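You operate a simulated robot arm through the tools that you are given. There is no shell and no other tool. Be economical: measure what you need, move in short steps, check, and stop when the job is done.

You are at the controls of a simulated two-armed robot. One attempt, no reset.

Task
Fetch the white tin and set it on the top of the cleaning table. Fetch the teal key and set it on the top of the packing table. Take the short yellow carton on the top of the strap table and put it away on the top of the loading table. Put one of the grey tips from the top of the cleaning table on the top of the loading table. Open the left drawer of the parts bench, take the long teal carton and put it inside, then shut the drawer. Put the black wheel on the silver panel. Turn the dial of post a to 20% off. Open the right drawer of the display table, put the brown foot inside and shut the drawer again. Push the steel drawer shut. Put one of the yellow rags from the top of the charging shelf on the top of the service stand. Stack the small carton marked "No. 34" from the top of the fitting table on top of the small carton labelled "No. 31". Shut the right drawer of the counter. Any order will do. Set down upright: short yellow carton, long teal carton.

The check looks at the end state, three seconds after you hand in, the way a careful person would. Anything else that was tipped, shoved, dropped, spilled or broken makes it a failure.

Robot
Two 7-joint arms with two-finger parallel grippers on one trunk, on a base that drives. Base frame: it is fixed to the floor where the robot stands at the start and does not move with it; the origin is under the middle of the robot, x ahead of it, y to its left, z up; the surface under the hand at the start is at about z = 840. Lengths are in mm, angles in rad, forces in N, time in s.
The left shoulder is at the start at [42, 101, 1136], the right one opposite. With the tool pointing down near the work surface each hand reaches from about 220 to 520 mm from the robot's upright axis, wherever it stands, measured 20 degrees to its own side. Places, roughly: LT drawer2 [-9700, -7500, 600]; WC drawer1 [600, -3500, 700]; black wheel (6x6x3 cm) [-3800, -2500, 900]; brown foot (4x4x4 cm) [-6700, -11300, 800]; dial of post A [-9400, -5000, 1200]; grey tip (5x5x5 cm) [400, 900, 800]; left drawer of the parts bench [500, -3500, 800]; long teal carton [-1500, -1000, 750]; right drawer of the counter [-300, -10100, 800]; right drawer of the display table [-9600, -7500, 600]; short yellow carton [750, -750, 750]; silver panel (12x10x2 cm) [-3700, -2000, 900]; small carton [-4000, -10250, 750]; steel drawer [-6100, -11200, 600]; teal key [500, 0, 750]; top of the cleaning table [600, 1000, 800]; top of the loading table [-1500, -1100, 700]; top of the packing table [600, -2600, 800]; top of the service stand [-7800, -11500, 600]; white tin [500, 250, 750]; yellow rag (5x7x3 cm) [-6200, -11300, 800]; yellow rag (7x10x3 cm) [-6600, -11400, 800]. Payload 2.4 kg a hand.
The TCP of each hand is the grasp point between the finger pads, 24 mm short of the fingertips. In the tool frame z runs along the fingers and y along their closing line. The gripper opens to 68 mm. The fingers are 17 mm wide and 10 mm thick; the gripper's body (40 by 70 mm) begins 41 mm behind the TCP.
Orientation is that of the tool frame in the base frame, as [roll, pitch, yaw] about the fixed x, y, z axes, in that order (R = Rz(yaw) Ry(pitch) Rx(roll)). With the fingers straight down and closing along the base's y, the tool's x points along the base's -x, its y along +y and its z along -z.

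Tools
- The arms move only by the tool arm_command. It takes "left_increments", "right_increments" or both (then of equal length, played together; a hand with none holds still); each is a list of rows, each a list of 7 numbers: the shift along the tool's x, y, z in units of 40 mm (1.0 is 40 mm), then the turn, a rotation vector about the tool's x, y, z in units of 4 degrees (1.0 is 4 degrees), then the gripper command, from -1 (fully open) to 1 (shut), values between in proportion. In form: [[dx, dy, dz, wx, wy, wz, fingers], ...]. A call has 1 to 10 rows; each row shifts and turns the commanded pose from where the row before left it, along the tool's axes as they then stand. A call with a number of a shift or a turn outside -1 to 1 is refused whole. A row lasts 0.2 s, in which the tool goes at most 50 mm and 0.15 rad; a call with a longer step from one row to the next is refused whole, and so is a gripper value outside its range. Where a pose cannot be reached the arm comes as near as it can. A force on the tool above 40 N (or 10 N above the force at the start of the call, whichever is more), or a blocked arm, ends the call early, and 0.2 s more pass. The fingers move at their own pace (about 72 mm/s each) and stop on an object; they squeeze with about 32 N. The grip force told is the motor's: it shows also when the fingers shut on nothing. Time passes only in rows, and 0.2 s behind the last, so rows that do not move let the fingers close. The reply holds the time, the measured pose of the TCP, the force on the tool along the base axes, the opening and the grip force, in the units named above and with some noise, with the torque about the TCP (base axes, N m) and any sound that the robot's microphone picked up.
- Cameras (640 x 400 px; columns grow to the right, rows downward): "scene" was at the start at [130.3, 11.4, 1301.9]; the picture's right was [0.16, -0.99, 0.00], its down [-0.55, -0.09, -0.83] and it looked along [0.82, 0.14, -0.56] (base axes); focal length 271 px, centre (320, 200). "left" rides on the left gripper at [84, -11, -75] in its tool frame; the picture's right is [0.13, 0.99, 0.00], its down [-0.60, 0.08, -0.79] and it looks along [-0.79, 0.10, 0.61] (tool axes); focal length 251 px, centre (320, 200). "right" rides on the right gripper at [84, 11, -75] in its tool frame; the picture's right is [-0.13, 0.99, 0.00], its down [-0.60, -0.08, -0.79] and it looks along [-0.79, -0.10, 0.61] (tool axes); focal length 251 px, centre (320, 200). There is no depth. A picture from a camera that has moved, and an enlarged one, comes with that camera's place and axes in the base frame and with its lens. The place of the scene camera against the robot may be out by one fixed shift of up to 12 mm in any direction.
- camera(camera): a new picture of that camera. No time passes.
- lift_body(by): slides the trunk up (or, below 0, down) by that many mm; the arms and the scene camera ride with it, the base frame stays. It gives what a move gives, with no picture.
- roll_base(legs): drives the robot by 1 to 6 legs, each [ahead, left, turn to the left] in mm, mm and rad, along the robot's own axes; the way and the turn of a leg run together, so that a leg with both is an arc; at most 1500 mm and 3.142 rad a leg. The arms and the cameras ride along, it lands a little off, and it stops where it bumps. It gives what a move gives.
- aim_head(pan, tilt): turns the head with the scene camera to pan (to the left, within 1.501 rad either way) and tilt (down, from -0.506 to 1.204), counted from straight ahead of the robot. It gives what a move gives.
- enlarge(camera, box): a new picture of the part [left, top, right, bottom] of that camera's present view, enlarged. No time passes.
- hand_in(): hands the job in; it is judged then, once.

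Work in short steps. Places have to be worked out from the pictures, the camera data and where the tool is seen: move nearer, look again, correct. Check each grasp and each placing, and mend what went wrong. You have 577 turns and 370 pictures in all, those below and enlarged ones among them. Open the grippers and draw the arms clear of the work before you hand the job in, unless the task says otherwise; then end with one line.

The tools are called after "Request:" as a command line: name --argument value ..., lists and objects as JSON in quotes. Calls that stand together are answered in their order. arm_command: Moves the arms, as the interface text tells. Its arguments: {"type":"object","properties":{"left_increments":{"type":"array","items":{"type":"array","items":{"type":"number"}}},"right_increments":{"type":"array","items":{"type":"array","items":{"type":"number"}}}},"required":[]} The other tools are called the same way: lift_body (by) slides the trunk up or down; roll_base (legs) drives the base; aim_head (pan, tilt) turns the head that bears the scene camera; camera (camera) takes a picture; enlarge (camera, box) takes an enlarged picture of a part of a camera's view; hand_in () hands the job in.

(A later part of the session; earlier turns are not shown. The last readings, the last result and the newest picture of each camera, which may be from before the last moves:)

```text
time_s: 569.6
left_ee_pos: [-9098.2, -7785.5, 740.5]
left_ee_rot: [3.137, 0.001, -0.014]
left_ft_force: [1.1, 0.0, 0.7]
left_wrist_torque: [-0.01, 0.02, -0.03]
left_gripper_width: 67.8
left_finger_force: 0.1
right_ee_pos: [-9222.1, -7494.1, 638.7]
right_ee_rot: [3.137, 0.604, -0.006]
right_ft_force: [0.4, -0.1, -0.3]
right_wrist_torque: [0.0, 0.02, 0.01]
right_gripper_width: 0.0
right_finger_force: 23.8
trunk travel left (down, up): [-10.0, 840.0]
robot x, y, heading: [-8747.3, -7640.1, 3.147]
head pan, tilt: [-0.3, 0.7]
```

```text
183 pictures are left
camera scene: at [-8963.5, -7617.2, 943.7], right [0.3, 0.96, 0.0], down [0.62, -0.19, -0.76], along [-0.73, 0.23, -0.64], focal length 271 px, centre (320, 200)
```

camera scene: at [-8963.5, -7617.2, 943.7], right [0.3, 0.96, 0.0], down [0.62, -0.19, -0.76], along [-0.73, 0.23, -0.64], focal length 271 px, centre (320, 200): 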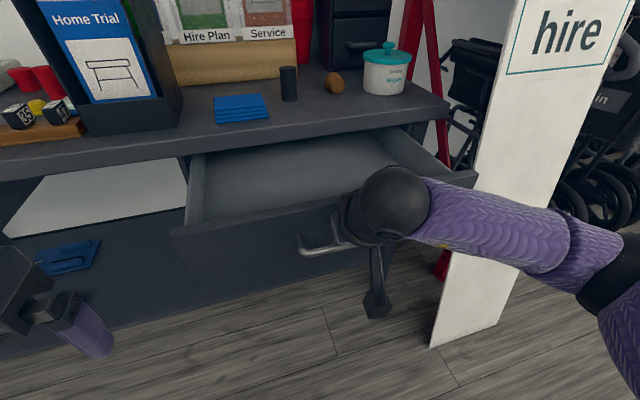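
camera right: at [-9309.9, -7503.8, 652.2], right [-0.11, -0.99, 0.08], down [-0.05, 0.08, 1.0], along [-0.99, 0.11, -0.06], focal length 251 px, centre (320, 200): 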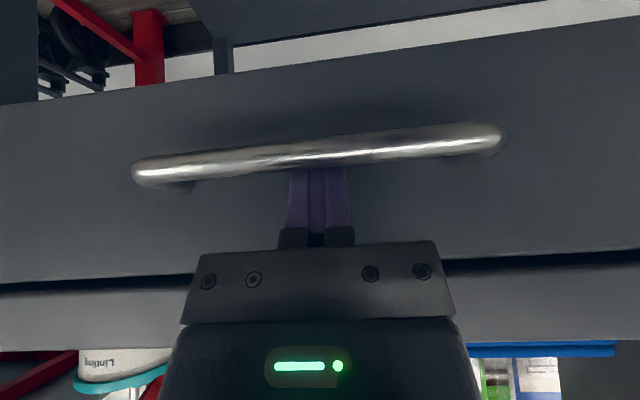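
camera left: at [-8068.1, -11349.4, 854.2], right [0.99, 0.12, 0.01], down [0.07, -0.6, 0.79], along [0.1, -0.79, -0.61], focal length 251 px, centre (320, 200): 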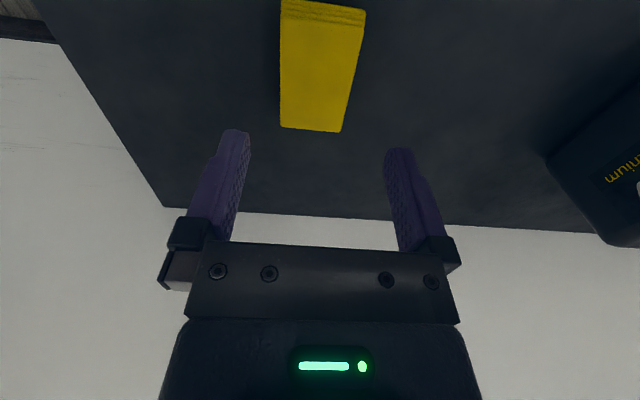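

Open 200 mm. I unhook, raise and straighten the right hand, open it.

Request:
arm_command --right_increments '[[0, 0, -0.4, 0, 0, 0, 1], [0, 0, -0.7, 0, 0, 0, 1], [0, 0, -0.9, 0, 0, 0, 1], [0, 0, -0.9, 0, 0, 0, 1], [0, 0, -0.9, 0, 1, 0, -1], [0, 0, -0.9, 0, 1, 0, -1], [0, 0, -0.9, 0, 1, 0, -1], [0, 0, -0.9, 0, 1, 0, -1], [0, 0, -0.9, 0, 1, 0, -1], [0, 0, -0.9, 0, 1, 0, -1]]'

Request:
arm_command --right_increments '[[-0.7, 0, 0, 0, 1, 0, -1], [-0.7, 0, 0, 0, 1, 0, -1], [-0.7, 0, 0, 0, 0.65, 0, -1], [-0.7, 0, 0, 0, 0, 0, -1]]'

Request:
camera --camera "scene"

```text
time_s: 571.8
left_ee_pos: [-9097.7, -7784.3, 739.2]
left_ee_rot: [3.135, 0.002, -0.013]
left_ft_force: [0.5, -0.6, 0.9]
left_wrist_torque: [0.0, 0.0, -0.01]
left_gripper_width: 68.2
left_finger_force: 0.0
right_ee_pos: [-9071.4, -7500.0, 916.2]
right_ee_rot: [3.135, 0.182, -0.006]
right_ft_force: [0.6, -0.1, 0.2]
right_wrist_torque: [-0.01, -0.01, -0.03]
right_gripper_width: 68.2
right_finger_force: 0.1
right hand out of reach, approached as far as the arm can: row 10
trunk travel left (down, up): [-10.0, 840.0]
robot x, y, heading: [-8754.4, -7640.7, 3.144]
head pan, tilt: [-0.3, 0.7]
```

```text
time_s: 572.8
left_ee_pos: [-9096.4, -7784.7, 740.4]
left_ee_rot: [3.137, 0.001, -0.015]
left_ft_force: [0.0, -0.6, 0.5]
left_wrist_torque: [-0.01, -0.02, 0.0]
left_gripper_width: 68.2
left_finger_force: 0.0
right_ee_pos: [-9184.6, -7499.9, 921.1]
right_ee_rot: [3.14, 0.002, -0.003]
right_ft_force: [0.5, 0.3, 0.3]
right_wrist_torque: [-0.03, 0.01, 0.0]
right_gripper_width: 68.1
right_finger_force: 0.1
right hand out of reach, approached as far as the arm can: row 1, 3
trunk travel left (down, up): [-10.0, 840.0]
robot x, y, heading: [-8749.1, -7636.8, 3.145]
head pan, tilt: [-0.3, 0.7]
```

```text
182 pictures are left
camera scene: at [-8963.4, -7617.2, 943.8], right [0.3, 0.96, 0.0], down [0.62, -0.19, -0.76], along [-0.73, 0.23, -0.64], focal length 271 px, centre (320, 200)
```

scene: 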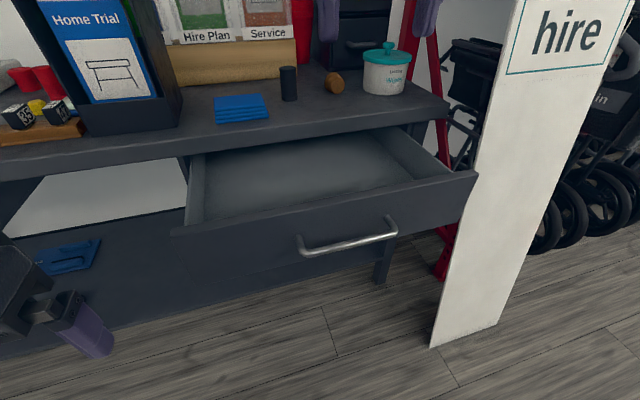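

I raise the trunk 240 mm, draw the left hand back, and drive toward the table; the body may nudge the open drawer inward, which is harmless.

Request:
lift_body --by 240

Request:
arm_command --left_increments '[[0.8, 0, 0, 0, 0, 0, -1], [0.8, 0, 0, 0, 0, 0, -1], [0.8, 0, 0, 0, 0, 0, -1]]'

Request:
roll_base --legs '[[0, -96, 0], [250, 0, 0]]'

Request:
aim_head --pan -0.2 --tilt 0.9

Request:
camera --camera "scene"

```text
time_s: 575.3
left_ee_pos: [-9097.6, -7786.2, 979.6]
left_ee_rot: [3.138, 0.004, -0.014]
left_ft_force: [-0.5, -0.1, 0.1]
left_wrist_torque: [-0.02, 0.02, 0.02]
left_gripper_width: 68.2
left_finger_force: 0.1
right_ee_pos: [-9137.5, -7500.8, 1203.2]
right_ee_rot: [3.138, 0.121, -0.003]
right_ft_force: [0.6, -0.5, 0.1]
right_wrist_torque: [0.01, 0.04, 0.0]
right_gripper_width: 68.1
right_finger_force: 0.0
trunk travel left (down, up): [-250.0, 600.0]
robot x, y, heading: [-8747.7, -7636.3, 3.142]
head pan, tilt: [-0.3, 0.7]
```

```text
time_s: 576.1
left_ee_pos: [-9001.8, -7785.9, 978.7]
left_ee_rot: [3.139, 0.003, -0.013]
left_ft_force: [0.3, 1.1, 0.4]
left_wrist_torque: [0.0, 0.02, 0.03]
left_gripper_width: 68.1
left_finger_force: 0.1
right_ee_pos: [-9137.2, -7502.4, 1204.2]
right_ee_rot: [3.139, 0.125, -0.003]
right_ft_force: [0.2, 0.1, 0.4]
right_wrist_torque: [0.02, -0.01, -0.04]
right_gripper_width: 67.9
right_finger_force: 0.1
trunk travel left (down, up): [-250.0, 600.0]
robot x, y, heading: [-8752.3, -7638.5, 3.141]
head pan, tilt: [-0.3, 0.7]
```

```text
time_s: 578.7
left_ee_pos: [-9252.1, -7690.3, 979.2]
left_ee_rot: [3.135, 0.001, -0.013]
left_ft_force: [-0.4, 0.2, 0.0]
left_wrist_torque: [-0.01, -0.02, 0.0]
left_gripper_width: 68.3
left_finger_force: 0.1
right_ee_pos: [-9388.8, -7405.1, 1203.5]
right_ee_rot: [3.138, 0.121, -0.003]
right_ft_force: [0.0, 0.2, 0.8]
right_wrist_torque: [0.01, -0.04, 0.0]
right_gripper_width: 68.1
right_finger_force: 0.0
trunk travel left (down, up): [-250.0, 600.0]
robot x, y, heading: [-9003.2, -7542.3, -3.146]
head pan, tilt: [-0.3, 0.7]
```

```text
time_s: 579.4
left_ee_pos: [-9251.9, -7690.8, 979.9]
left_ee_rot: [3.136, 0.002, -0.012]
left_ft_force: [-0.2, 0.7, 0.1]
left_wrist_torque: [-0.02, -0.01, 0.0]
left_gripper_width: 68.1
left_finger_force: 0.1
right_ee_pos: [-9387.5, -7403.9, 1203.1]
right_ee_rot: [3.137, 0.124, -0.003]
right_ft_force: [0.4, 0.7, -0.1]
right_wrist_torque: [-0.01, 0.04, 0.0]
right_gripper_width: 67.9
right_finger_force: 0.0
trunk travel left (down, up): [-250.0, 600.0]
robot x, y, heading: [-9000.4, -7539.0, -3.141]
head pan, tilt: [-0.201, 0.901]
```

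```text
181 pictures are left
camera scene: at [-9131.6, -7530.9, 1175.5], right [0.2, 0.98, 0.0], down [0.77, -0.15, -0.62], along [-0.61, 0.12, -0.78], focal length 271 px, centre (320, 200)
```

scene: 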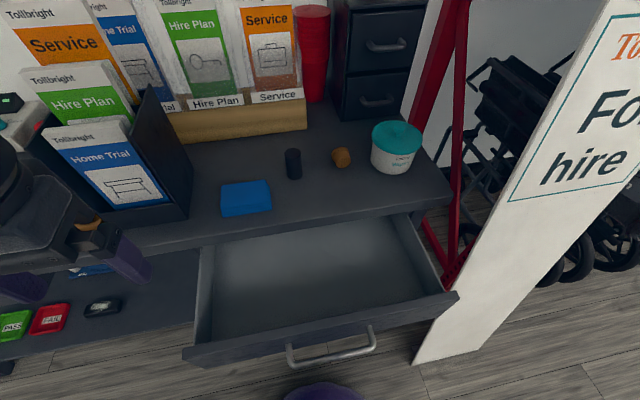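

No contact yet. Drive 80 mm further.

Request:
roll_base --legs '[[80, 0, 0]]'

Request:
arm_command --right_increments '[[-0.5, 0, 0.8, 0, 0.6, 0, -1], [-0.5, 0, 0.8, 0, 0.6, 0, -1], [-0.5, 0, 0.8, 0, 0.5, 0, -1], [-0.3, 0, 0.8, 0, 0, 0, -1], [0, 0, 0.9, 0, 0, 0, -1], [0, 0, 0.9, 0, 0, 0, -1]]'

Request:
camera --camera "right"

Request:
camera --camera "scene"

```text
time_s: 580.5
left_ee_pos: [-9332.8, -7689.6, 978.6]
left_ee_rot: [3.136, 0.002, -0.012]
left_ft_force: [0.4, -0.2, -0.2]
left_wrist_torque: [-0.01, -0.01, -0.01]
left_gripper_width: 67.9
left_finger_force: 0.0
right_ee_pos: [-9467.9, -7405.7, 1204.5]
right_ee_rot: [3.139, 0.122, -0.001]
right_ft_force: [0.8, -0.2, 0.1]
right_wrist_torque: [-0.03, 0.0, -0.04]
right_gripper_width: 68.1
right_finger_force: 0.0
trunk travel left (down, up): [-250.0, 600.0]
robot x, y, heading: [-9081.5, -7543.3, -3.138]
head pan, tilt: [-0.201, 0.901]
```

```text
time_s: 581.9
left_ee_pos: [-9332.4, -7690.7, 979.0]
left_ee_rot: [3.135, 0.001, -0.012]
left_ft_force: [0.5, 0.8, -1.0]
left_wrist_torque: [-0.03, -0.01, 0.01]
left_gripper_width: 68.0
left_finger_force: 0.1
right_ee_pos: [-9544.8, -7406.7, 1007.3]
right_ee_rot: [3.138, 0.005, -0.002]
right_ft_force: [0.5, -0.5, -0.1]
right_wrist_torque: [0.04, -0.02, 0.01]
right_gripper_width: 67.9
right_finger_force: 0.0
right hand out of reach, approached as far as the arm can: row 3
trunk travel left (down, up): [-250.0, 600.0]
robot x, y, heading: [-9081.0, -7542.4, -3.141]
head pan, tilt: [-0.201, 0.901]
```

```text
180 pictures are left
camera right: at [-9459.8, -7416.7, 1081.2], right [-0.13, -0.99, 0.0], down [-0.6, 0.08, 0.8], along [-0.79, 0.1, -0.61], focal length 251 px, centre (320, 200)
```

right: 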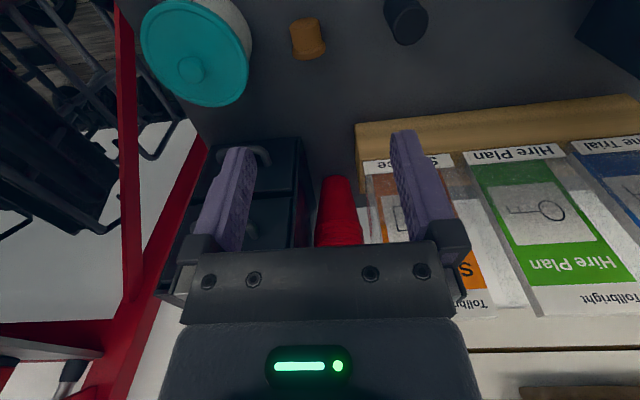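

```text
179 pictures are left
camera scene: at [-9211.8, -7531.1, 1175.4], right [0.2, 0.98, 0.0], down [0.77, -0.15, -0.62], along [-0.61, 0.12, -0.78], focal length 271 px, centre (320, 200)
```

scene: 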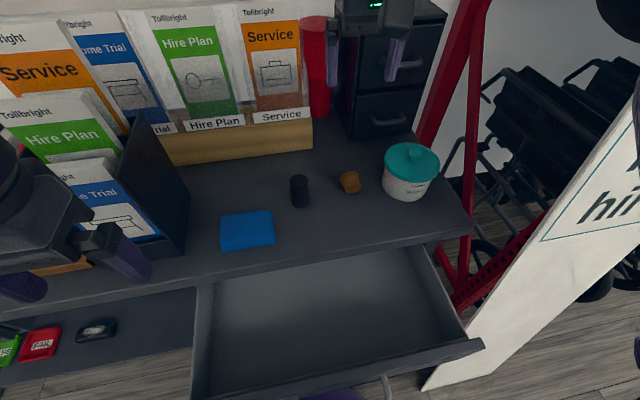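

Request:
enlarge --camera "right" --box '[260, 0, 360, 80]'

Request:
enlarge --camera "scene" --box '[310, 150, 390, 210]'

```text
5.00 times, centred on (310, 40) of right
camera zoom: at [-9459.8, -7416.7, 1081.2], right [-0.13, -0.99, 0.0], down [-0.6, 0.08, 0.8], along [-0.79, 0.1, -0.61], focal length 1257 px, centre (370, 1000)
```

zoom: 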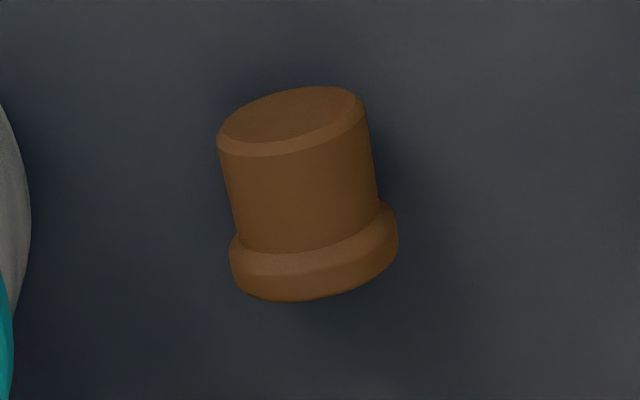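

```text
6.67 times, centred on (350, 180) of scene
camera zoom: at [-9211.8, -7531.1, 1175.4], right [0.2, 0.98, 0.0], down [0.77, -0.15, -0.62], along [-0.61, 0.12, -0.78], focal length 1809 px, centre (120, 333)
```

zoom: 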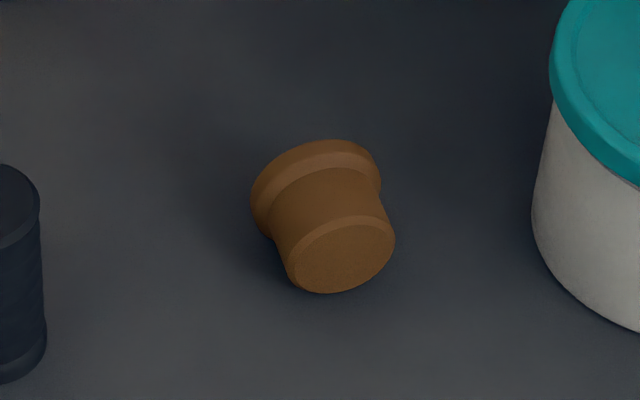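

The foot is a stopper lying along x; its body (≈35 mm) is centred at ≈(-9572,-7386). I go over it with a 54 mm opening and descend to z≈800.

Request:
arm_command --right_increments '[[-0.35, -0.25, 0.8, 0, 0, 0, -0.6], [-0.33, -0.25, 0.8, 0, 0, 0, -0.6], [0, 0, 0.9, 0, 0, 0, -0.6], [0, 0, 0.9, 0, 0, 0, -0.6], [0, 0, 0.9, 0, 0, 0, -0.6], [0, 0, 0.9, 0, 0, 0, -0.6], [0, 0, 0, 0, 0, 0, -0.6]]'

Request:
camera --camera "right"

```text
time_s: 583.5
left_ee_pos: [-9332.3, -7690.0, 978.8]
left_ee_rot: [3.136, 0.002, -0.011]
left_ft_force: [-0.8, 0.5, -0.3]
left_wrist_torque: [0.02, -0.01, 0.02]
left_gripper_width: 68.1
left_finger_force: 0.1
right_ee_pos: [-9571.6, -7386.4, 798.7]
right_ee_rot: [3.137, 0.005, -0.003]
right_ft_force: [0.7, -0.5, -0.3]
right_wrist_torque: [-0.04, 0.01, -0.01]
right_gripper_width: 54.6
right_finger_force: 0.1
trunk travel left (down, up): [-250.0, 600.0]
robot x, y, heading: [-9080.8, -7542.3, -3.14]
head pan, tilt: [-0.201, 0.901]
```

```text
176 pictures are left
camera right: at [-9487.7, -7397.3, 873.5], right [-0.13, -0.99, 0.0], down [-0.6, 0.08, 0.8], along [-0.79, 0.1, -0.61], focal length 251 px, centre (320, 200)
```

right: 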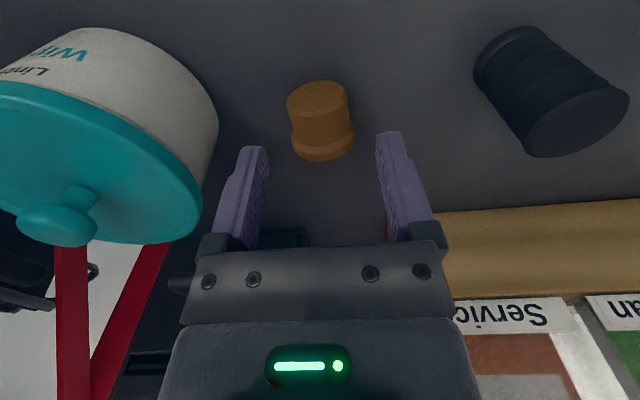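

Aligned. Down 45 mm, close and lift.

Request:
arm_command --right_increments '[[0, 0, 0.5, 0, 0, 0, -0.6], [0, 0, 0.5, 0, 0, 0, -0.6], [0, 0, 0.12, 0, 0, 0, -0.6], [0, 0, 0, 0, 0, 0, 1], [0, 0, 0, 0, 0, 0, 1], [0, 0, 0, 0, 0, 0, 1]]'

Request:
arm_command --right_increments '[[0, 0, -0.4, 0, 0, 0, 1], [0, 0, -0.8, 0, 0, 0, 1], [0, 0, -0.8, 0, 0, 0, 1]]'

Request:
camera --camera "right"

```text
time_s: 584.9
left_ee_pos: [-9332.8, -7689.8, 979.7]
left_ee_rot: [3.136, 0.003, -0.012]
left_ft_force: [0.2, 0.2, -0.6]
left_wrist_torque: [0.04, 0.0, -0.03]
left_gripper_width: 67.7
left_finger_force: 0.1
right_ee_pos: [-9573.5, -7387.2, 755.3]
right_ee_rot: [3.138, 0.006, -0.002]
right_ft_force: [-0.2, 0.0, -0.3]
right_wrist_torque: [0.02, 0.02, 0.03]
right_gripper_width: 34.9
right_finger_force: 31.9
trunk travel left (down, up): [-250.0, 600.0]
robot x, y, heading: [-9079.3, -7539.5, -3.143]
head pan, tilt: [-0.201, 0.901]
```

```text
time_s: 585.7
left_ee_pos: [-9332.0, -7690.8, 979.0]
left_ee_rot: [3.136, 0.002, -0.012]
left_ft_force: [0.9, 0.3, -0.3]
left_wrist_torque: [0.05, -0.01, 0.02]
left_gripper_width: 67.9
left_finger_force: 0.1
right_ee_pos: [-9571.3, -7387.2, 835.3]
right_ee_rot: [3.137, 0.001, -0.003]
right_ft_force: [0.0, -0.1, -0.2]
right_wrist_torque: [-0.02, 0.03, 0.01]
right_gripper_width: 34.9
right_finger_force: 32.3
trunk travel left (down, up): [-250.0, 600.0]
robot x, y, heading: [-9081.0, -7541.7, -3.141]
head pan, tilt: [-0.201, 0.901]
```

```text
175 pictures are left
camera right: at [-9487.1, -7397.4, 909.5], right [-0.13, -0.99, 0.0], down [-0.6, 0.08, 0.8], along [-0.79, 0.1, -0.61], focal length 251 px, centre (320, 200)
```

right: 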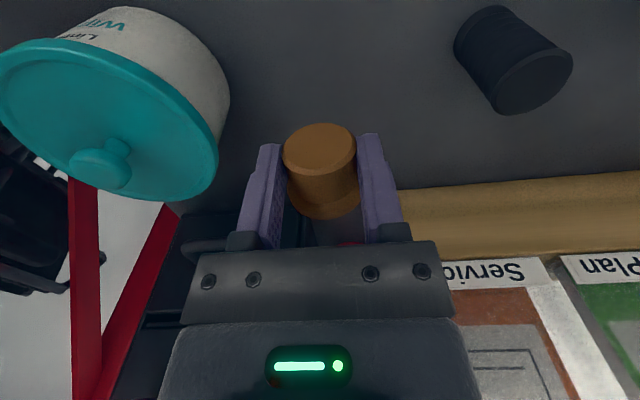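

Held firmly. Raise, back 246 mm and left 90 mm to stand over the open drawer, lower the trunk 200 mm.

Request:
arm_command --right_increments '[[0, 0, -0.9, 0, 0, 0, 1], [0, 0, -0.9, 0, 0, 0, 1]]'

Request:
roll_base --legs '[[-246, 0, 0], [0, 90, 0]]'

Request:
lift_body --by -150

Request:
camera --camera "scene"

Request:
camera --camera "right"

```text
time_s: 586.3
left_ee_pos: [-9332.7, -7689.5, 979.6]
left_ee_rot: [3.135, 0.004, -0.013]
left_ft_force: [0.0, 0.1, 0.0]
left_wrist_torque: [-0.01, 0.03, -0.01]
left_gripper_width: 67.9
left_finger_force: 0.0
right_ee_pos: [-9571.2, -7385.5, 908.1]
right_ee_rot: [3.139, 0.004, 0.001]
right_ft_force: [-0.2, -0.1, -0.6]
right_wrist_torque: [-0.03, -0.03, -0.02]
right_gripper_width: 34.6
right_finger_force: 31.8
trunk travel left (down, up): [-250.0, 600.0]
robot x, y, heading: [-9083.6, -7546.7, -3.139]
head pan, tilt: [-0.201, 0.901]
```

```text
time_s: 588.8
left_ee_pos: [-9089.9, -7780.2, 980.2]
left_ee_rot: [3.137, 0.001, -0.015]
left_ft_force: [-0.2, 0.5, 0.5]
left_wrist_torque: [-0.02, 0.01, 0.0]
left_gripper_width: 67.9
left_finger_force: 0.0
right_ee_pos: [-9328.7, -7475.4, 905.8]
right_ee_rot: [3.139, 0.004, -0.004]
right_ft_force: [0.0, 0.1, -1.4]
right_wrist_torque: [0.01, 0.01, -0.02]
right_gripper_width: 34.4
right_finger_force: 32.1
trunk travel left (down, up): [-250.0, 600.0]
robot x, y, heading: [-8839.4, -7633.6, -3.138]
head pan, tilt: [-0.201, 0.901]
```

```text
time_s: 590.5
left_ee_pos: [-9089.7, -7778.1, 830.0]
left_ee_rot: [3.136, 0.001, -0.014]
left_ft_force: [0.4, -0.7, -0.6]
left_wrist_torque: [-0.02, -0.02, 0.04]
left_gripper_width: 67.8
left_finger_force: 0.1
right_ee_pos: [-9328.5, -7474.4, 757.9]
right_ee_rot: [3.139, 0.007, -0.003]
right_ft_force: [0.0, -0.9, -0.3]
right_wrist_torque: [0.0, -0.01, 0.0]
right_gripper_width: 34.3
right_finger_force: 31.8
trunk travel left (down, up): [-100.0, 750.0]
robot x, y, heading: [-8839.8, -7633.3, -3.139]
head pan, tilt: [-0.201, 0.901]
```

```text
174 pictures are left
camera scene: at [-9011.1, -7620.2, 1021.8], right [0.2, 0.98, 0.0], down [0.77, -0.16, -0.62], along [-0.61, 0.12, -0.78], focal length 271 px, centre (320, 200)
```

scene: 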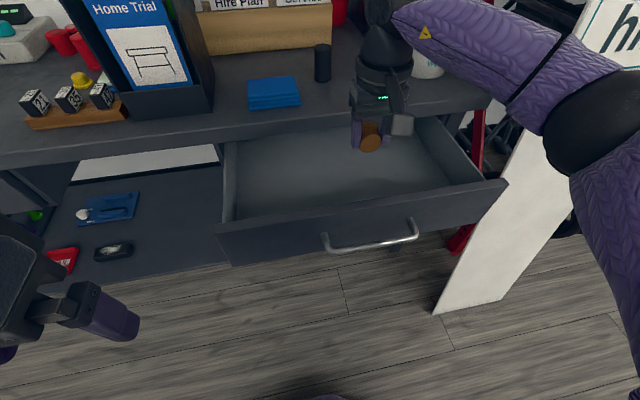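

```text
173 pictures are left
camera right: at [-9243.1, -7484.9, 831.6], right [-0.13, -0.99, 0.0], down [-0.6, 0.08, 0.8], along [-0.79, 0.1, -0.61], focal length 251 px, centre (320, 200)
```

right: 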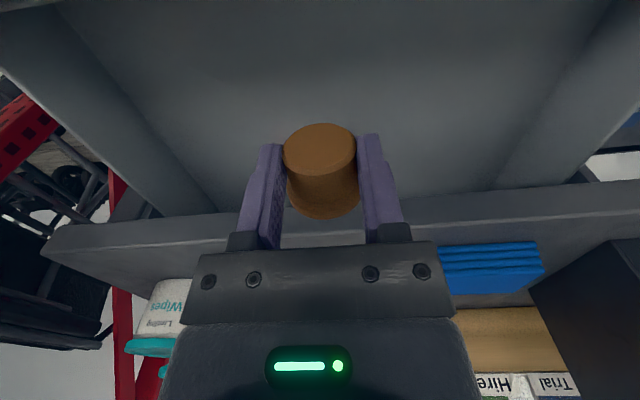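

Over the drawer interior. Lower to contact.

Request:
arm_command --right_increments '[[0, 0, 0.8, 0, 0, 0, 1], [0, 0, 0.7, 0, 0, 0, 1], [0, 0, 0.3, 0, 0, 0, 1], [0, 0, 0.2, 0, 0, 0, 1], [0, 0, 0.12, 0, 0, 0, 1], [0, 0, 0.12, 0, 0, 0, 1], [0, 0, 0.12, 0, 0, 0, 1], [0, 0, 0.12, 0, 0, 0, 1], [0, 0, 0.12, 0, 0, 0, 1], [0, 0, 0.12, 0, 0, 0, 1]]'

Request:
camera --camera "scene"

```text
time_s: 592.7
left_ee_pos: [-9088.9, -7778.8, 830.9]
left_ee_rot: [3.138, 0.001, -0.013]
left_ft_force: [0.4, 0.1, 1.0]
left_wrist_torque: [0.0, 0.0, -0.02]
left_gripper_width: 68.2
left_finger_force: 0.1
right_ee_pos: [-9328.8, -7475.1, 647.8]
right_ee_rot: [3.137, 0.005, -0.004]
right_ft_force: [0.0, 0.2, -0.1]
right_wrist_torque: [-0.02, -0.04, 0.0]
right_gripper_width: 34.5
right_finger_force: 31.9
trunk travel left (down, up): [-100.0, 750.0]
robot x, y, heading: [-8834.3, -7630.5, -3.139]
head pan, tilt: [-0.201, 0.901]
```

```text
172 pictures are left
camera scene: at [-9011.2, -7620.2, 1021.7], right [0.2, 0.98, 0.0], down [0.77, -0.16, -0.62], along [-0.61, 0.12, -0.78], focal length 271 px, centre (320, 200)
```

scene: 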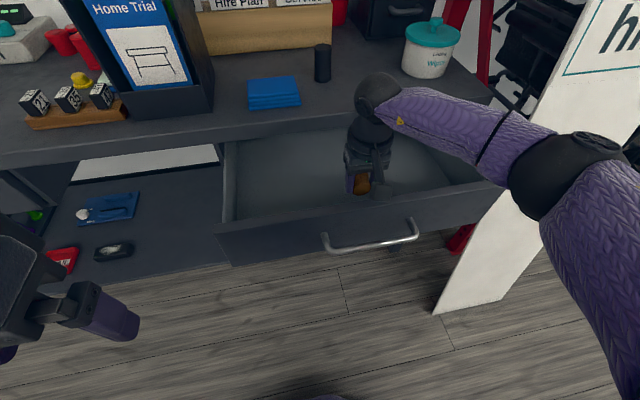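

Request:
arm_command --right_increments '[[0, 0, 0.12, 0, 0, 0, 1], [0, 0, 0.12, 0, 0, 0, 1], [0, 0, 0.12, 0, 0, 0, 1], [0, 0, 0.1, 0, 0, 0, 1], [0, 0, 0.1, 0, 0, 0, 1], [0, 0, 0.1, 0, 0, 0, 1], [0, 0, 0.1, 0, 0, 0, 1], [0, 0, 0.1, 0, 0, 0, 1]]'

```text
time_s: 594.5
left_ee_pos: [-9089.0, -7779.5, 828.3]
left_ee_rot: [3.136, 0.002, -0.013]
left_ft_force: [-0.6, 0.5, 0.1]
left_wrist_torque: [-0.04, 0.0, -0.01]
left_gripper_width: 67.8
left_finger_force: 0.1
right_ee_pos: [-9329.0, -7475.3, 613.4]
right_ee_rot: [3.138, 0.004, -0.003]
right_ft_force: [0.2, 0.3, 0.0]
right_wrist_torque: [0.01, -0.01, -0.03]
right_gripper_width: 34.3
right_finger_force: 32.4
trunk travel left (down, up): [-100.0, 750.0]
robot x, y, heading: [-8834.7, -7633.0, -3.138]
head pan, tilt: [-0.201, 0.901]
```

Request:
arm_command --right_increments '[[0, 0, 0.1, 0, 0, 0, 1], [0, 0, 0.1, 0, 0, 0, 1], [0, 0, 0.1, 0, 0, 0, 1], [0, 0, 0.1, 0, 0, 0, 1], [0, 0, 0.1, 0, 0, 0, 1], [0, 0, 0.1, 0, 0, 0, 1], [0, 0, 0.1, 0, 0, 0, 1], [0, 0, 0.1, 0, 0, 0, 1]]'

Request:
camera --camera "right"

```text
time_s: 595.2
left_ee_pos: [-9086.9, -7778.8, 829.8]
left_ee_rot: [3.138, 0.005, -0.013]
left_ft_force: [-0.5, -1.1, 1.1]
left_wrist_torque: [0.02, -0.01, 0.0]
left_gripper_width: 68.1
left_finger_force: 0.0
right_ee_pos: [-9330.4, -7474.7, 610.6]
right_ee_rot: [3.134, 0.017, -0.005]
right_ft_force: [-2.2, 1.3, 25.1]
right_wrist_torque: [0.06, -0.13, 0.05]
right_gripper_width: 34.5
right_finger_force: 32.3
trunk travel left (down, up): [-100.0, 750.0]
robot x, y, heading: [-8837.7, -7631.7, 3.144]
head pan, tilt: [-0.201, 0.901]
stopped in row 3 (right hand): the force on the tool passed its limit at 43 N (the readings are from after the stop); the commanded pose is now the measured one
```

```text
171 pictures are left
camera right: at [-9244.8, -7485.4, 683.9], right [-0.14, -0.99, 0.01], down [-0.59, 0.09, 0.8], along [-0.8, 0.1, -0.6], focal length 251 px, centre (320, 200)
```

right: 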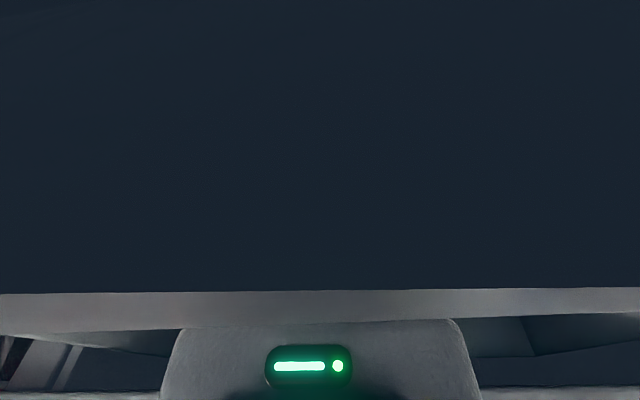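

The foot is on the drawer floor (load passes through the TCP). Release and lift.

Request:
arm_command --right_increments '[[0, 0, -0.04, 0, 0, 0, 0.3], [0, 0, 0, 0, 0, 0, -1], [0, 0, 0, 0, 0, 0, -1], [0, 0, -0.4, 0, 0, 0, -1], [0, 0, -0.9, 0, 0, 0, -1], [0, 0, -0.9, 0, 0, 0, -1], [0, 0, -0.9, 0, 0, 0, -1], [0, 0, -0.9, 0, 0, 0, -1], [0, 0, -0.9, 0, 0, 0, -1]]'

Request:
camera --camera "scene"

Request:
camera --camera "right"

```text
time_s: 597.2
left_ee_pos: [-9088.7, -7778.7, 827.9]
left_ee_rot: [3.136, 0.002, -0.015]
left_ft_force: [0.4, -0.2, 0.3]
left_wrist_torque: [-0.03, 0.0, 0.0]
left_gripper_width: 68.2
left_finger_force: 0.0
right_ee_pos: [-9326.9, -7473.4, 805.3]
right_ee_rot: [3.136, 0.012, -0.007]
right_ft_force: [0.1, 0.0, -0.2]
right_wrist_torque: [0.02, 0.02, 0.0]
right_gripper_width: 68.4
right_finger_force: 0.0
trunk travel left (down, up): [-100.0, 750.0]
robot x, y, heading: [-8839.2, -7630.6, 3.144]
head pan, tilt: [-0.201, 0.901]
```

```text
170 pictures are left
camera scene: at [-9011.1, -7620.0, 1021.7], right [0.2, 0.98, 0.0], down [0.77, -0.16, -0.62], along [-0.61, 0.12, -0.78], focal length 271 px, centre (320, 200)
```

scene: 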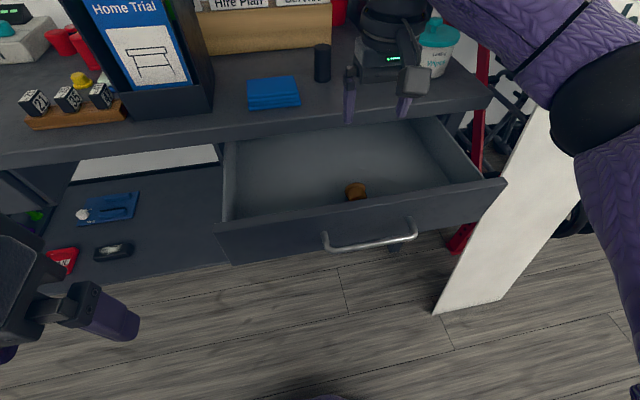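

```text
169 pictures are left
camera right: at [-9241.7, -7483.7, 879.6], right [-0.13, -0.99, 0.01], down [-0.59, 0.09, 0.8], along [-0.79, 0.1, -0.6], focal length 251 px, centre (320, 200)
```

right: 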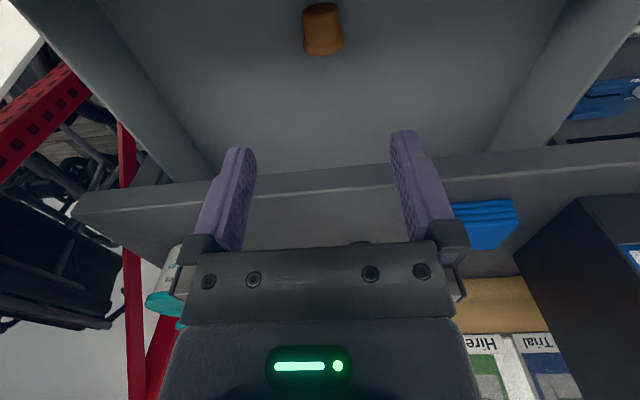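

Foot lies in the drawer. To shut it: back off, tilt and close the right hand, and push the bar.

Request:
roll_base --legs '[[-130, 20, 0]]'

Request:
lift_body --by -80

Request:
arm_command --right_increments '[[0.4, 0, 0, 0, -1, 0, 1], [0.4, 0, 0, 0, -1, 0, 1], [0.2, 0, 0, 0, -1, 0, 1], [0.2, 0, 0.3, 0, -1, 0, 1], [0.3, 0, 0.5, 0, -1, 0, 1], [0.3, 0, 0.6, 0, -1, 0, 1], [0.1, 0, 0.2, 0, 0, 0, 1], [0, 0, 0, 0, 0, 0, 1]]'

Request:
camera --camera "right"

```text
time_s: 598.5
left_ee_pos: [-8959.1, -7798.2, 829.2]
left_ee_rot: [3.137, 0.001, -0.013]
left_ft_force: [0.4, -0.4, 0.1]
left_wrist_torque: [-0.03, -0.02, 0.0]
left_gripper_width: 67.9
left_finger_force: 0.0
right_ee_pos: [-9197.5, -7494.0, 804.8]
right_ee_rot: [3.136, 0.011, -0.004]
right_ft_force: [0.4, -0.5, -0.2]
right_wrist_torque: [0.0, 0.01, -0.01]
right_gripper_width: 68.2
right_finger_force: 0.0
trunk travel left (down, up): [-100.0, 750.0]
robot x, y, heading: [-8709.9, -7650.6, 3.14]
head pan, tilt: [-0.201, 0.901]
```

```text
time_s: 599.7
left_ee_pos: [-8969.0, -7797.8, 740.1]
left_ee_rot: [3.137, -0.051, -0.014]
left_ft_force: [0.3, -0.4, 0.1]
left_wrist_torque: [-0.01, -0.02, 0.02]
left_gripper_width: 67.9
left_finger_force: 0.0
right_ee_pos: [-9199.1, -7494.6, 726.6]
right_ee_rot: [3.138, 0.011, -0.004]
right_ft_force: [-1.4, -0.7, -0.2]
right_wrist_torque: [0.01, 0.0, 0.01]
right_gripper_width: 68.1
right_finger_force: 0.1
trunk travel left (down, up): [-20.0, 830.0]
robot x, y, heading: [-8709.1, -7651.3, 3.14]
head pan, tilt: [-0.201, 0.901]
```

```text
time_s: 601.5
left_ee_pos: [-8969.9, -7798.9, 740.0]
left_ee_rot: [3.136, -0.053, -0.014]
left_ft_force: [-0.8, 0.1, -0.1]
left_wrist_torque: [0.0, 0.02, 0.02]
left_gripper_width: 68.0
left_finger_force: 0.0
right_ee_pos: [-9144.5, -7493.1, 650.0]
right_ee_rot: [3.135, 0.432, -0.008]
right_ft_force: [-0.2, -1.1, -0.6]
right_wrist_torque: [-0.01, 0.03, 0.0]
right_gripper_width: 0.0
right_finger_force: 23.6
trunk travel left (down, up): [-20.0, 830.0]
robot x, y, heading: [-8709.3, -7651.8, 3.142]
head pan, tilt: [-0.201, 0.901]
```

```text
168 pictures are left
camera right: at [-9036.0, -7505.1, 683.1], right [-0.12, -0.99, 0.06], down [-0.22, 0.09, 0.97], along [-0.97, 0.11, -0.23], focal length 251 px, centre (320, 200)
```

right: 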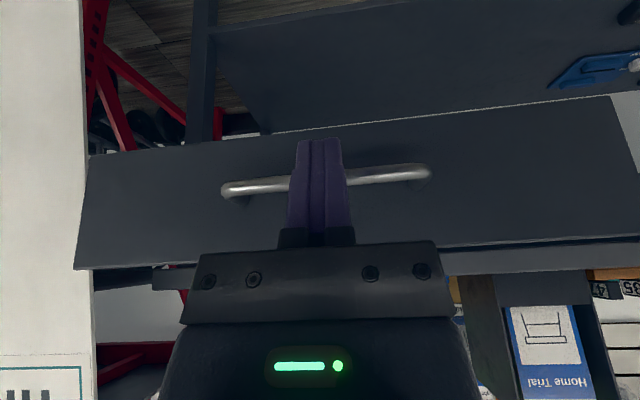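

Fingers are centred before the bar. Drive ahead 232 mm to push it in.

Request:
roll_base --legs '[[230, 0, 0]]'

Request:
camera --camera "right"

```text
time_s: 603.2
left_ee_pos: [-9199.1, -7798.6, 739.6]
left_ee_rot: [3.136, -0.051, -0.013]
left_ft_force: [0.1, -0.7, 0.9]
left_wrist_torque: [0.02, -0.01, 0.01]
left_gripper_width: 68.1
left_finger_force: 0.0
right_ee_pos: [-9374.3, -7494.4, 650.0]
right_ee_rot: [3.135, 0.431, -0.006]
right_ft_force: [-0.5, -1.0, 0.4]
right_wrist_torque: [0.0, 0.0, -0.04]
right_gripper_width: 0.2
right_finger_force: 23.5
trunk travel left (down, up): [-20.0, 830.0]
robot x, y, heading: [-8939.6, -7655.2, -3.144]
head pan, tilt: [-0.201, 0.901]
```

```text
167 pictures are left
camera right: at [-9266.5, -7505.4, 683.2], right [-0.12, -0.99, 0.06], down [-0.22, 0.09, 0.97], along [-0.97, 0.11, -0.23], focal length 251 px, centre (320, 200)
```

right: 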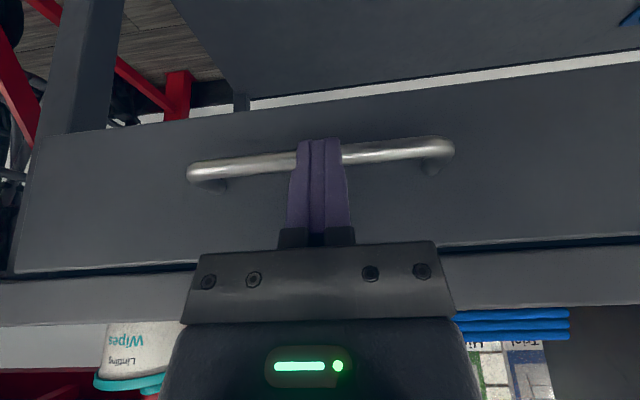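

Nearly home; finish with small arm pushes to the stop.

Request:
arm_command --right_increments '[[-0.09, 0, 0.04, 0, 0, 0, 1], [-0.09, 0, 0.04, 0, 0, 0, 1], [-0.09, 0, 0.04, 0, 0, 0, 1], [-0.09, 0, 0.04, 0, 0, 0, 1], [-0.09, 0, 0.04, 0, 0, 0, 1], [-0.09, 0, 0.04, 0, 0, 0, 1], [-0.09, 0, 0.04, 0, 0, 0, 1], [-0.09, 0, 0.04, 0, 0, 0, 1], [-0.09, 0, 0.04, 0, 0, 0, 1], [-0.09, 0, 0.04, 0, 0, 0, 1]]'

Request:
camera --camera "right"

```text
time_s: 604.9
left_ee_pos: [-9197.8, -7797.7, 740.3]
left_ee_rot: [3.136, -0.052, -0.017]
left_ft_force: [0.4, -0.4, 0.3]
left_wrist_torque: [0.0, -0.03, 0.0]
left_gripper_width: 68.2
left_finger_force: 0.0
right_ee_pos: [-9402.1, -7495.7, 653.1]
right_ee_rot: [3.135, 0.434, -0.008]
right_ft_force: [18.4, 0.5, 18.5]
right_wrist_torque: [0.08, -0.15, 0.1]
right_gripper_width: 0.2
right_finger_force: 23.5
trunk travel left (down, up): [-20.0, 830.0]
robot x, y, heading: [-8937.1, -7655.4, 3.14]
head pan, tilt: [-0.201, 0.901]
stopped in row 8 (right hand): the force on the tool passed its limit at 55 N (the readings are from after the stop); the commanded pose is now the measured one
```

```text
166 pictures are left
camera right: at [-9292.7, -7505.0, 686.2], right [-0.12, -0.99, 0.06], down [-0.21, 0.09, 0.97], along [-0.97, 0.1, -0.22], focal length 251 px, centre (320, 200)
```

right: 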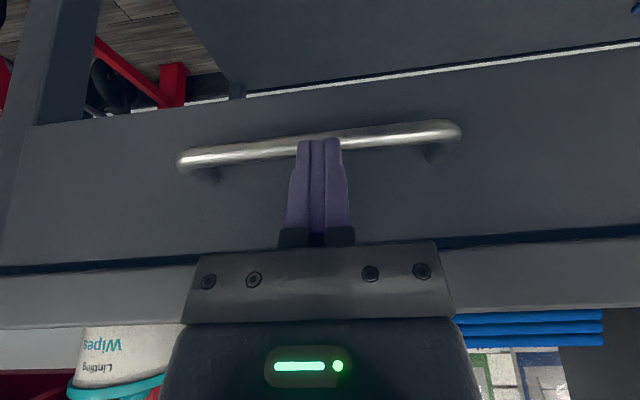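

Bar is back at its shut position (x≈-9412). I back off and check the drawer.

Request:
roll_base --legs '[[-250, 0, 0]]'

Request:
camera --camera "scene"

```text
time_s: 606.7
left_ee_pos: [-8951.1, -7798.1, 739.4]
left_ee_rot: [3.135, -0.052, -0.015]
left_ft_force: [0.5, -0.2, 0.8]
left_wrist_torque: [-0.01, -0.02, -0.02]
left_gripper_width: 68.2
left_finger_force: 0.1
right_ee_pos: [-9154.2, -7495.2, 651.3]
right_ee_rot: [3.136, 0.432, -0.009]
right_ft_force: [-0.3, -0.1, 0.0]
right_wrist_torque: [0.0, 0.0, 0.0]
right_gripper_width: 0.1
right_finger_force: 23.5
trunk travel left (down, up): [-20.0, 830.0]
robot x, y, heading: [-8688.7, -7651.0, 3.142]
head pan, tilt: [-0.201, 0.901]
```

```text
165 pictures are left
camera scene: at [-8891.4, -7640.1, 938.1], right [0.2, 0.98, 0.0], down [0.77, -0.16, -0.62], along [-0.61, 0.13, -0.78], focal length 271 px, centre (320, 200)
```

scene: 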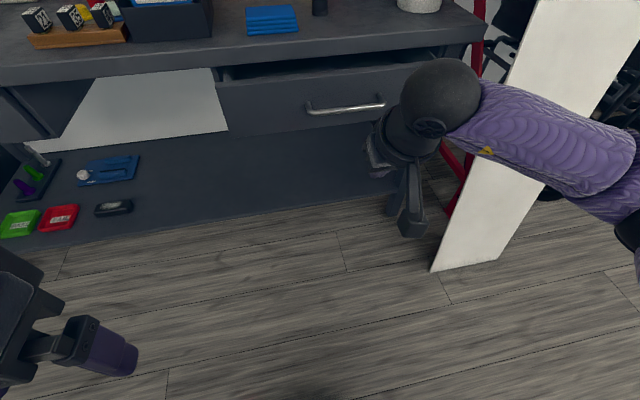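

There still seems to be a gap behind the face; I enlarge.

Request:
enlarge --camera "scene" --box '[200, 30, 440, 150]'

```text
2.67 times, centred on (320, 90) of scene
camera zoom: at [-8891.4, -7640.1, 938.1], right [0.2, 0.98, 0.0], down [0.77, -0.16, -0.62], along [-0.61, 0.13, -0.78], focal length 724 px, centre (320, 493)
```

zoom: 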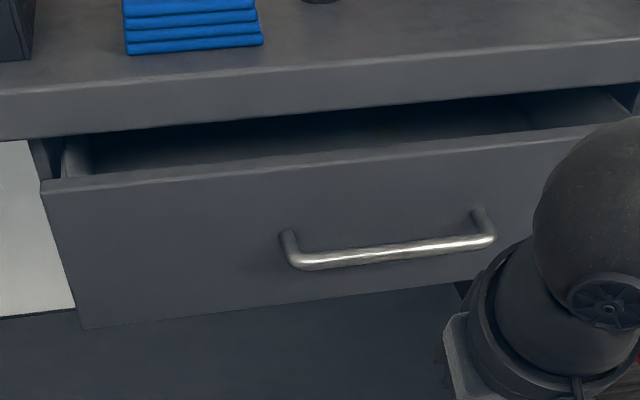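

The fingertips rode up over the bar and dragged it back ~60 mm. I lower the hand 14 mm for a firmer contact and push again.

Request:
arm_command --right_increments '[[0.15, 0, 0.34, 0, 0, 0, 1], [0, 0, 0, 0, 0, 0, 1]]'

Request:
roll_base --legs '[[215, 0, 0]]'

Request:
camera --camera "right"

```text
time_s: 607.3
left_ee_pos: [-8950.2, -7799.3, 741.5]
left_ee_rot: [3.136, -0.052, -0.015]
left_ft_force: [0.2, -0.2, 0.4]
left_wrist_torque: [0.01, 0.02, -0.02]
left_gripper_width: 67.9
left_finger_force: 0.1
right_ee_pos: [-9154.0, -7494.6, 636.6]
right_ee_rot: [3.136, 0.431, -0.009]
right_ft_force: [0.1, 0.4, 0.7]
right_wrist_torque: [0.02, 0.02, 0.01]
right_gripper_width: 0.1
right_finger_force: 23.6
trunk travel left (down, up): [-20.0, 830.0]
robot x, y, heading: [-8688.9, -7651.9, 3.138]
head pan, tilt: [-0.201, 0.901]
```

```text
time_s: 609.0
left_ee_pos: [-9166.9, -7797.3, 739.3]
left_ee_rot: [3.136, -0.051, -0.018]
left_ft_force: [0.0, 0.3, 0.0]
left_wrist_torque: [0.0, -0.06, 0.01]
left_gripper_width: 67.9
left_finger_force: 0.1
right_ee_pos: [-9371.3, -7492.4, 637.3]
right_ee_rot: [3.136, 0.432, -0.009]
right_ft_force: [0.1, 0.6, 0.1]
right_wrist_torque: [0.0, -0.02, 0.0]
right_gripper_width: 0.1
right_finger_force: 23.7
trunk travel left (down, up): [-20.0, 830.0]
robot x, y, heading: [-8906.5, -7649.7, 3.135]
head pan, tilt: [-0.201, 0.901]
```

```text
163 pictures are left
camera right: at [-9262.0, -7503.4, 669.5], right [-0.13, -0.99, 0.06], down [-0.22, 0.09, 0.97], along [-0.97, 0.11, -0.23], focal length 251 px, centre (320, 200)
```

right: 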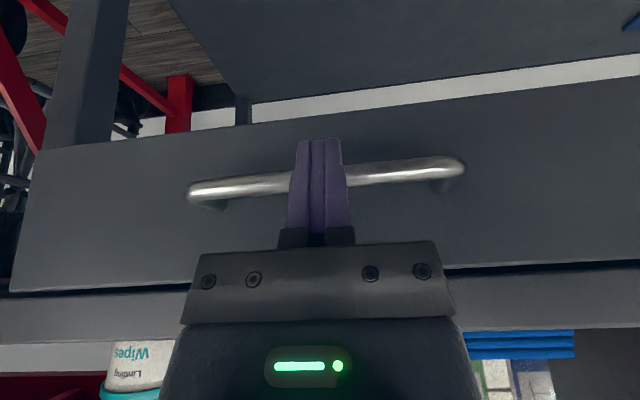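

Request:
arm_command --right_increments '[[-0.09, 0, 0.042, 0, 0, 0, 1], [-0.09, 0, 0.042, 0, 0, 0, 1], [-0.09, 0, 0.042, 0, 0, 0, 1], [-0.09, 0, 0.042, 0, 0, 0, 1], [-0.09, 0, 0.042, 0, 0, 0, 1], [-0.09, 0, 0.042, 0, 0, 0, 1], [-0.09, 0, 0.042, 0, 0, 0, 1], [-0.09, 0, 0.042, 0, 0, 0, 1], [-0.09, 0, 0.042, 0, 0, 0, 1]]'

Request:
camera --camera "right"

```text
time_s: 610.8
left_ee_pos: [-9167.0, -7796.9, 739.9]
left_ee_rot: [3.136, -0.052, -0.018]
left_ft_force: [-0.8, 0.0, 0.2]
left_wrist_torque: [0.01, -0.02, 0.01]
left_gripper_width: 68.1
left_finger_force: 0.1
right_ee_pos: [-9399.4, -7491.8, 633.9]
right_ee_rot: [3.137, 0.42, -0.008]
right_ft_force: [6.5, -1.0, -2.5]
right_wrist_torque: [-0.06, -0.07, 0.04]
right_gripper_width: 0.2
right_finger_force: 23.3
trunk travel left (down, up): [-20.0, 830.0]
robot x, y, heading: [-8908.3, -7654.3, 3.138]
head pan, tilt: [-0.201, 0.901]
stopped in row 9 (right hand): the force on the tool passed its limit at 45 N (the readings are from after the stop); the commanded pose is now the measured one
```

```text
162 pictures are left
camera right: at [-9290.7, -7503.0, 667.8], right [-0.12, -0.99, 0.06], down [-0.23, 0.08, 0.97], along [-0.97, 0.11, -0.24], focal length 251 px, centre (320, 200)
```

right: 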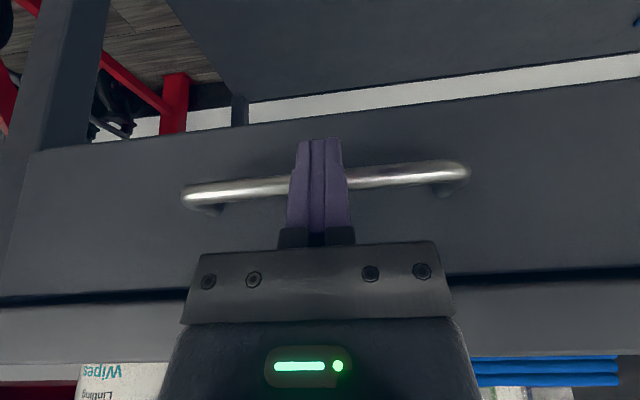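

Hard stop reached with firm contact. Back off and check again.

Request:
roll_base --legs '[[-250, 0, 0]]'

Request:
enlarge --camera "scene" --box '[200, 30, 440, 150]'

```text
time_s: 612.7
left_ee_pos: [-8916.8, -7798.1, 740.0]
left_ee_rot: [3.137, -0.053, -0.017]
left_ft_force: [-0.7, 0.2, -0.1]
left_wrist_torque: [0.0, 0.0, -0.02]
left_gripper_width: 68.0
left_finger_force: 0.1
right_ee_pos: [-9149.9, -7494.7, 633.3]
right_ee_rot: [3.135, 0.421, -0.007]
right_ft_force: [-0.4, -0.7, 0.2]
right_wrist_torque: [-0.02, -0.06, -0.02]
right_gripper_width: 0.2
right_finger_force: 23.3
trunk travel left (down, up): [-20.0, 830.0]
robot x, y, heading: [-8658.8, -7650.7, 3.134]
head pan, tilt: [-0.201, 0.901]
```

```text
2.67 times, centred on (320, 90) of scene
camera zoom: at [-8858.3, -7640.1, 938.1], right [0.2, 0.98, 0.0], down [0.77, -0.16, -0.62], along [-0.61, 0.13, -0.78], focal length 724 px, centre (320, 493)
```

zoom: 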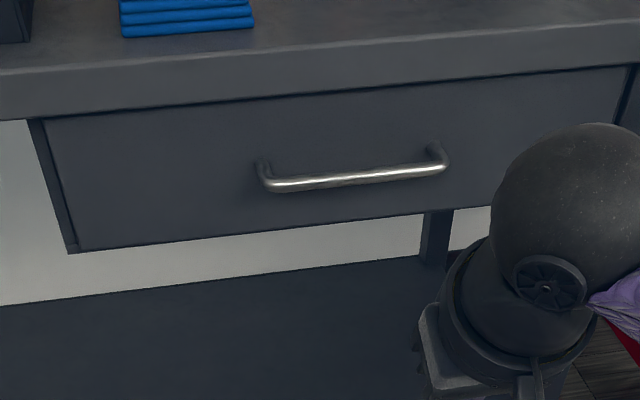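

Shut. I straighten and raise the arms and drive toward the fitting table near (-4000,-10250), first to about (-5300,-9500).

Request:
arm_command --left_increments '[[0, 0, 0, 0, -0.75, 0, -1], [0, 0, 0, 0, 0, 0, -1], [0, 0, 0, 0, 0, 0, -1], [0, 0, 0, 0, 0, 0, -1], [0, 0, 0, 0, 0, 0, -1], [0, 0, 0, 0, 0, 0, -1], [0, 0, 0, 0, 0, 0, -1]]' --right_increments '[[0, 0, -0.8, 0, 1, 0, -1], [0, 0, -0.8, 0, 1, 0, -1], [0, 0, -0.8, 0, 1, 0, -1], [0, 0, 0, 0, 1, 0, -1], [0, 0, 0, 0, 1, 0, -1], [0, 0, 0, 0, 1, 0, -1], [0, 0, 0, 0, 0, 0, -1]]'

Request:
lift_body --by 330

Request:
roll_base --legs '[[-250, 0, 1.575], [1000, 0, 0], [900, 300, 0], [0, 1400, 0], [0, 1200, 0]]'

Request:
aim_head --pan 0.9 --tilt 0.3

Request:
camera --camera "scene"

```text
time_s: 614.3
left_ee_pos: [-8922.7, -7797.9, 743.4]
left_ee_rot: [3.136, -0.002, -0.02]
left_ft_force: [-0.3, 0.2, 0.7]
left_wrist_torque: [-0.02, 0.0, -0.01]
left_gripper_width: 67.9
left_finger_force: 0.0
left hand out of reach, approached as far as the arm can: row 1
right_ee_pos: [-9117.0, -7494.6, 724.5]
right_ee_rot: [3.136, -0.001, -0.007]
right_ft_force: [-0.5, 0.4, -0.3]
right_wrist_torque: [0.01, 0.02, -0.01]
right_gripper_width: 67.9
right_finger_force: 0.0
trunk travel left (down, up): [-20.0, 830.0]
robot x, y, heading: [-8657.6, -7650.8, 3.139]
head pan, tilt: [-0.201, 0.901]
```

```text
time_s: 617.5
left_ee_pos: [-8924.1, -7798.2, 1074.0]
left_ee_rot: [3.137, -0.004, -0.019]
left_ft_force: [0.0, -0.2, 0.1]
left_wrist_torque: [0.0, 0.02, 0.03]
left_gripper_width: 67.9
left_finger_force: 0.1
right_ee_pos: [-9118.1, -7494.0, 1054.3]
right_ee_rot: [3.137, 0.003, -0.005]
right_ft_force: [0.0, -0.1, 0.1]
right_wrist_torque: [0.01, 0.0, -0.02]
right_gripper_width: 67.8
right_finger_force: 0.0
trunk travel left (down, up): [-350.0, 500.0]
robot x, y, heading: [-8657.6, -7657.4, 3.137]
head pan, tilt: [-0.201, 0.901]
```

```text
time_s: 640.1
left_ee_pos: [-6309.7, -9554.9, 1082.3]
left_ee_rot: [3.102, 0.003, 1.751]
left_ft_force: [-0.1, 0.9, 0.7]
left_wrist_torque: [-0.07, 0.02, -0.02]
left_gripper_width: 67.9
left_finger_force: 0.0
right_ee_pos: [-6568.5, -9807.2, 1049.9]
right_ee_rot: [3.098, 0.004, 1.766]
right_ft_force: [-1.2, 0.4, 1.2]
right_wrist_torque: [-0.02, -0.1, -0.04]
right_gripper_width: 68.1
right_finger_force: 0.1
trunk travel left (down, up): [-350.0, 500.0]
robot x, y, heading: [-6468.9, -9319.1, -1.366]
head pan, tilt: [-0.201, 0.901]
stopped in leg 5: the robot was blocked; the commanded pose is now the measured one
```

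```text
time_s: 641.4
left_ee_pos: [-6272.2, -9532.5, 1075.7]
left_ee_rot: [3.122, 0.001, 1.795]
left_ft_force: [-0.1, 0.2, -0.1]
left_wrist_torque: [0.0, -0.01, 0.01]
left_gripper_width: 67.9
left_finger_force: 0.1
right_ee_pos: [-6520.5, -9796.1, 1052.2]
right_ee_rot: [3.126, 0.001, 1.809]
right_ft_force: [0.7, 0.4, 0.2]
right_wrist_torque: [0.04, -0.01, -0.05]
right_gripper_width: 68.3
right_finger_force: 0.0
trunk travel left (down, up): [-350.0, 500.0]
robot x, y, heading: [-6463.7, -9306.4, -1.332]
head pan, tilt: [0.901, 0.3]
```

```text
160 pictures are left
camera scene: at [-6368.4, -9387.2, 1328.9], right [-0.42, -0.91, 0.0], down [-0.27, 0.12, -0.96], along [0.87, -0.4, -0.3], focal length 271 px, centre (320, 200)
```

scene: 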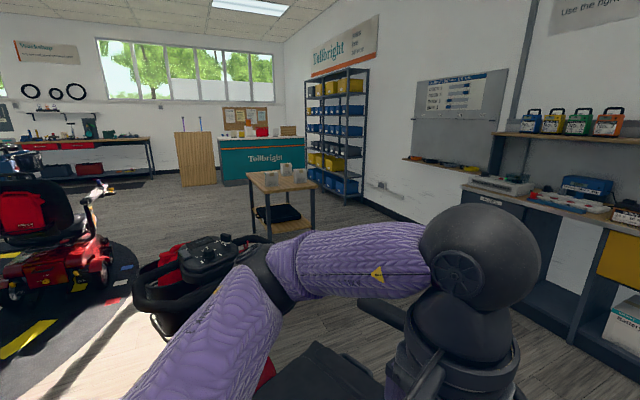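

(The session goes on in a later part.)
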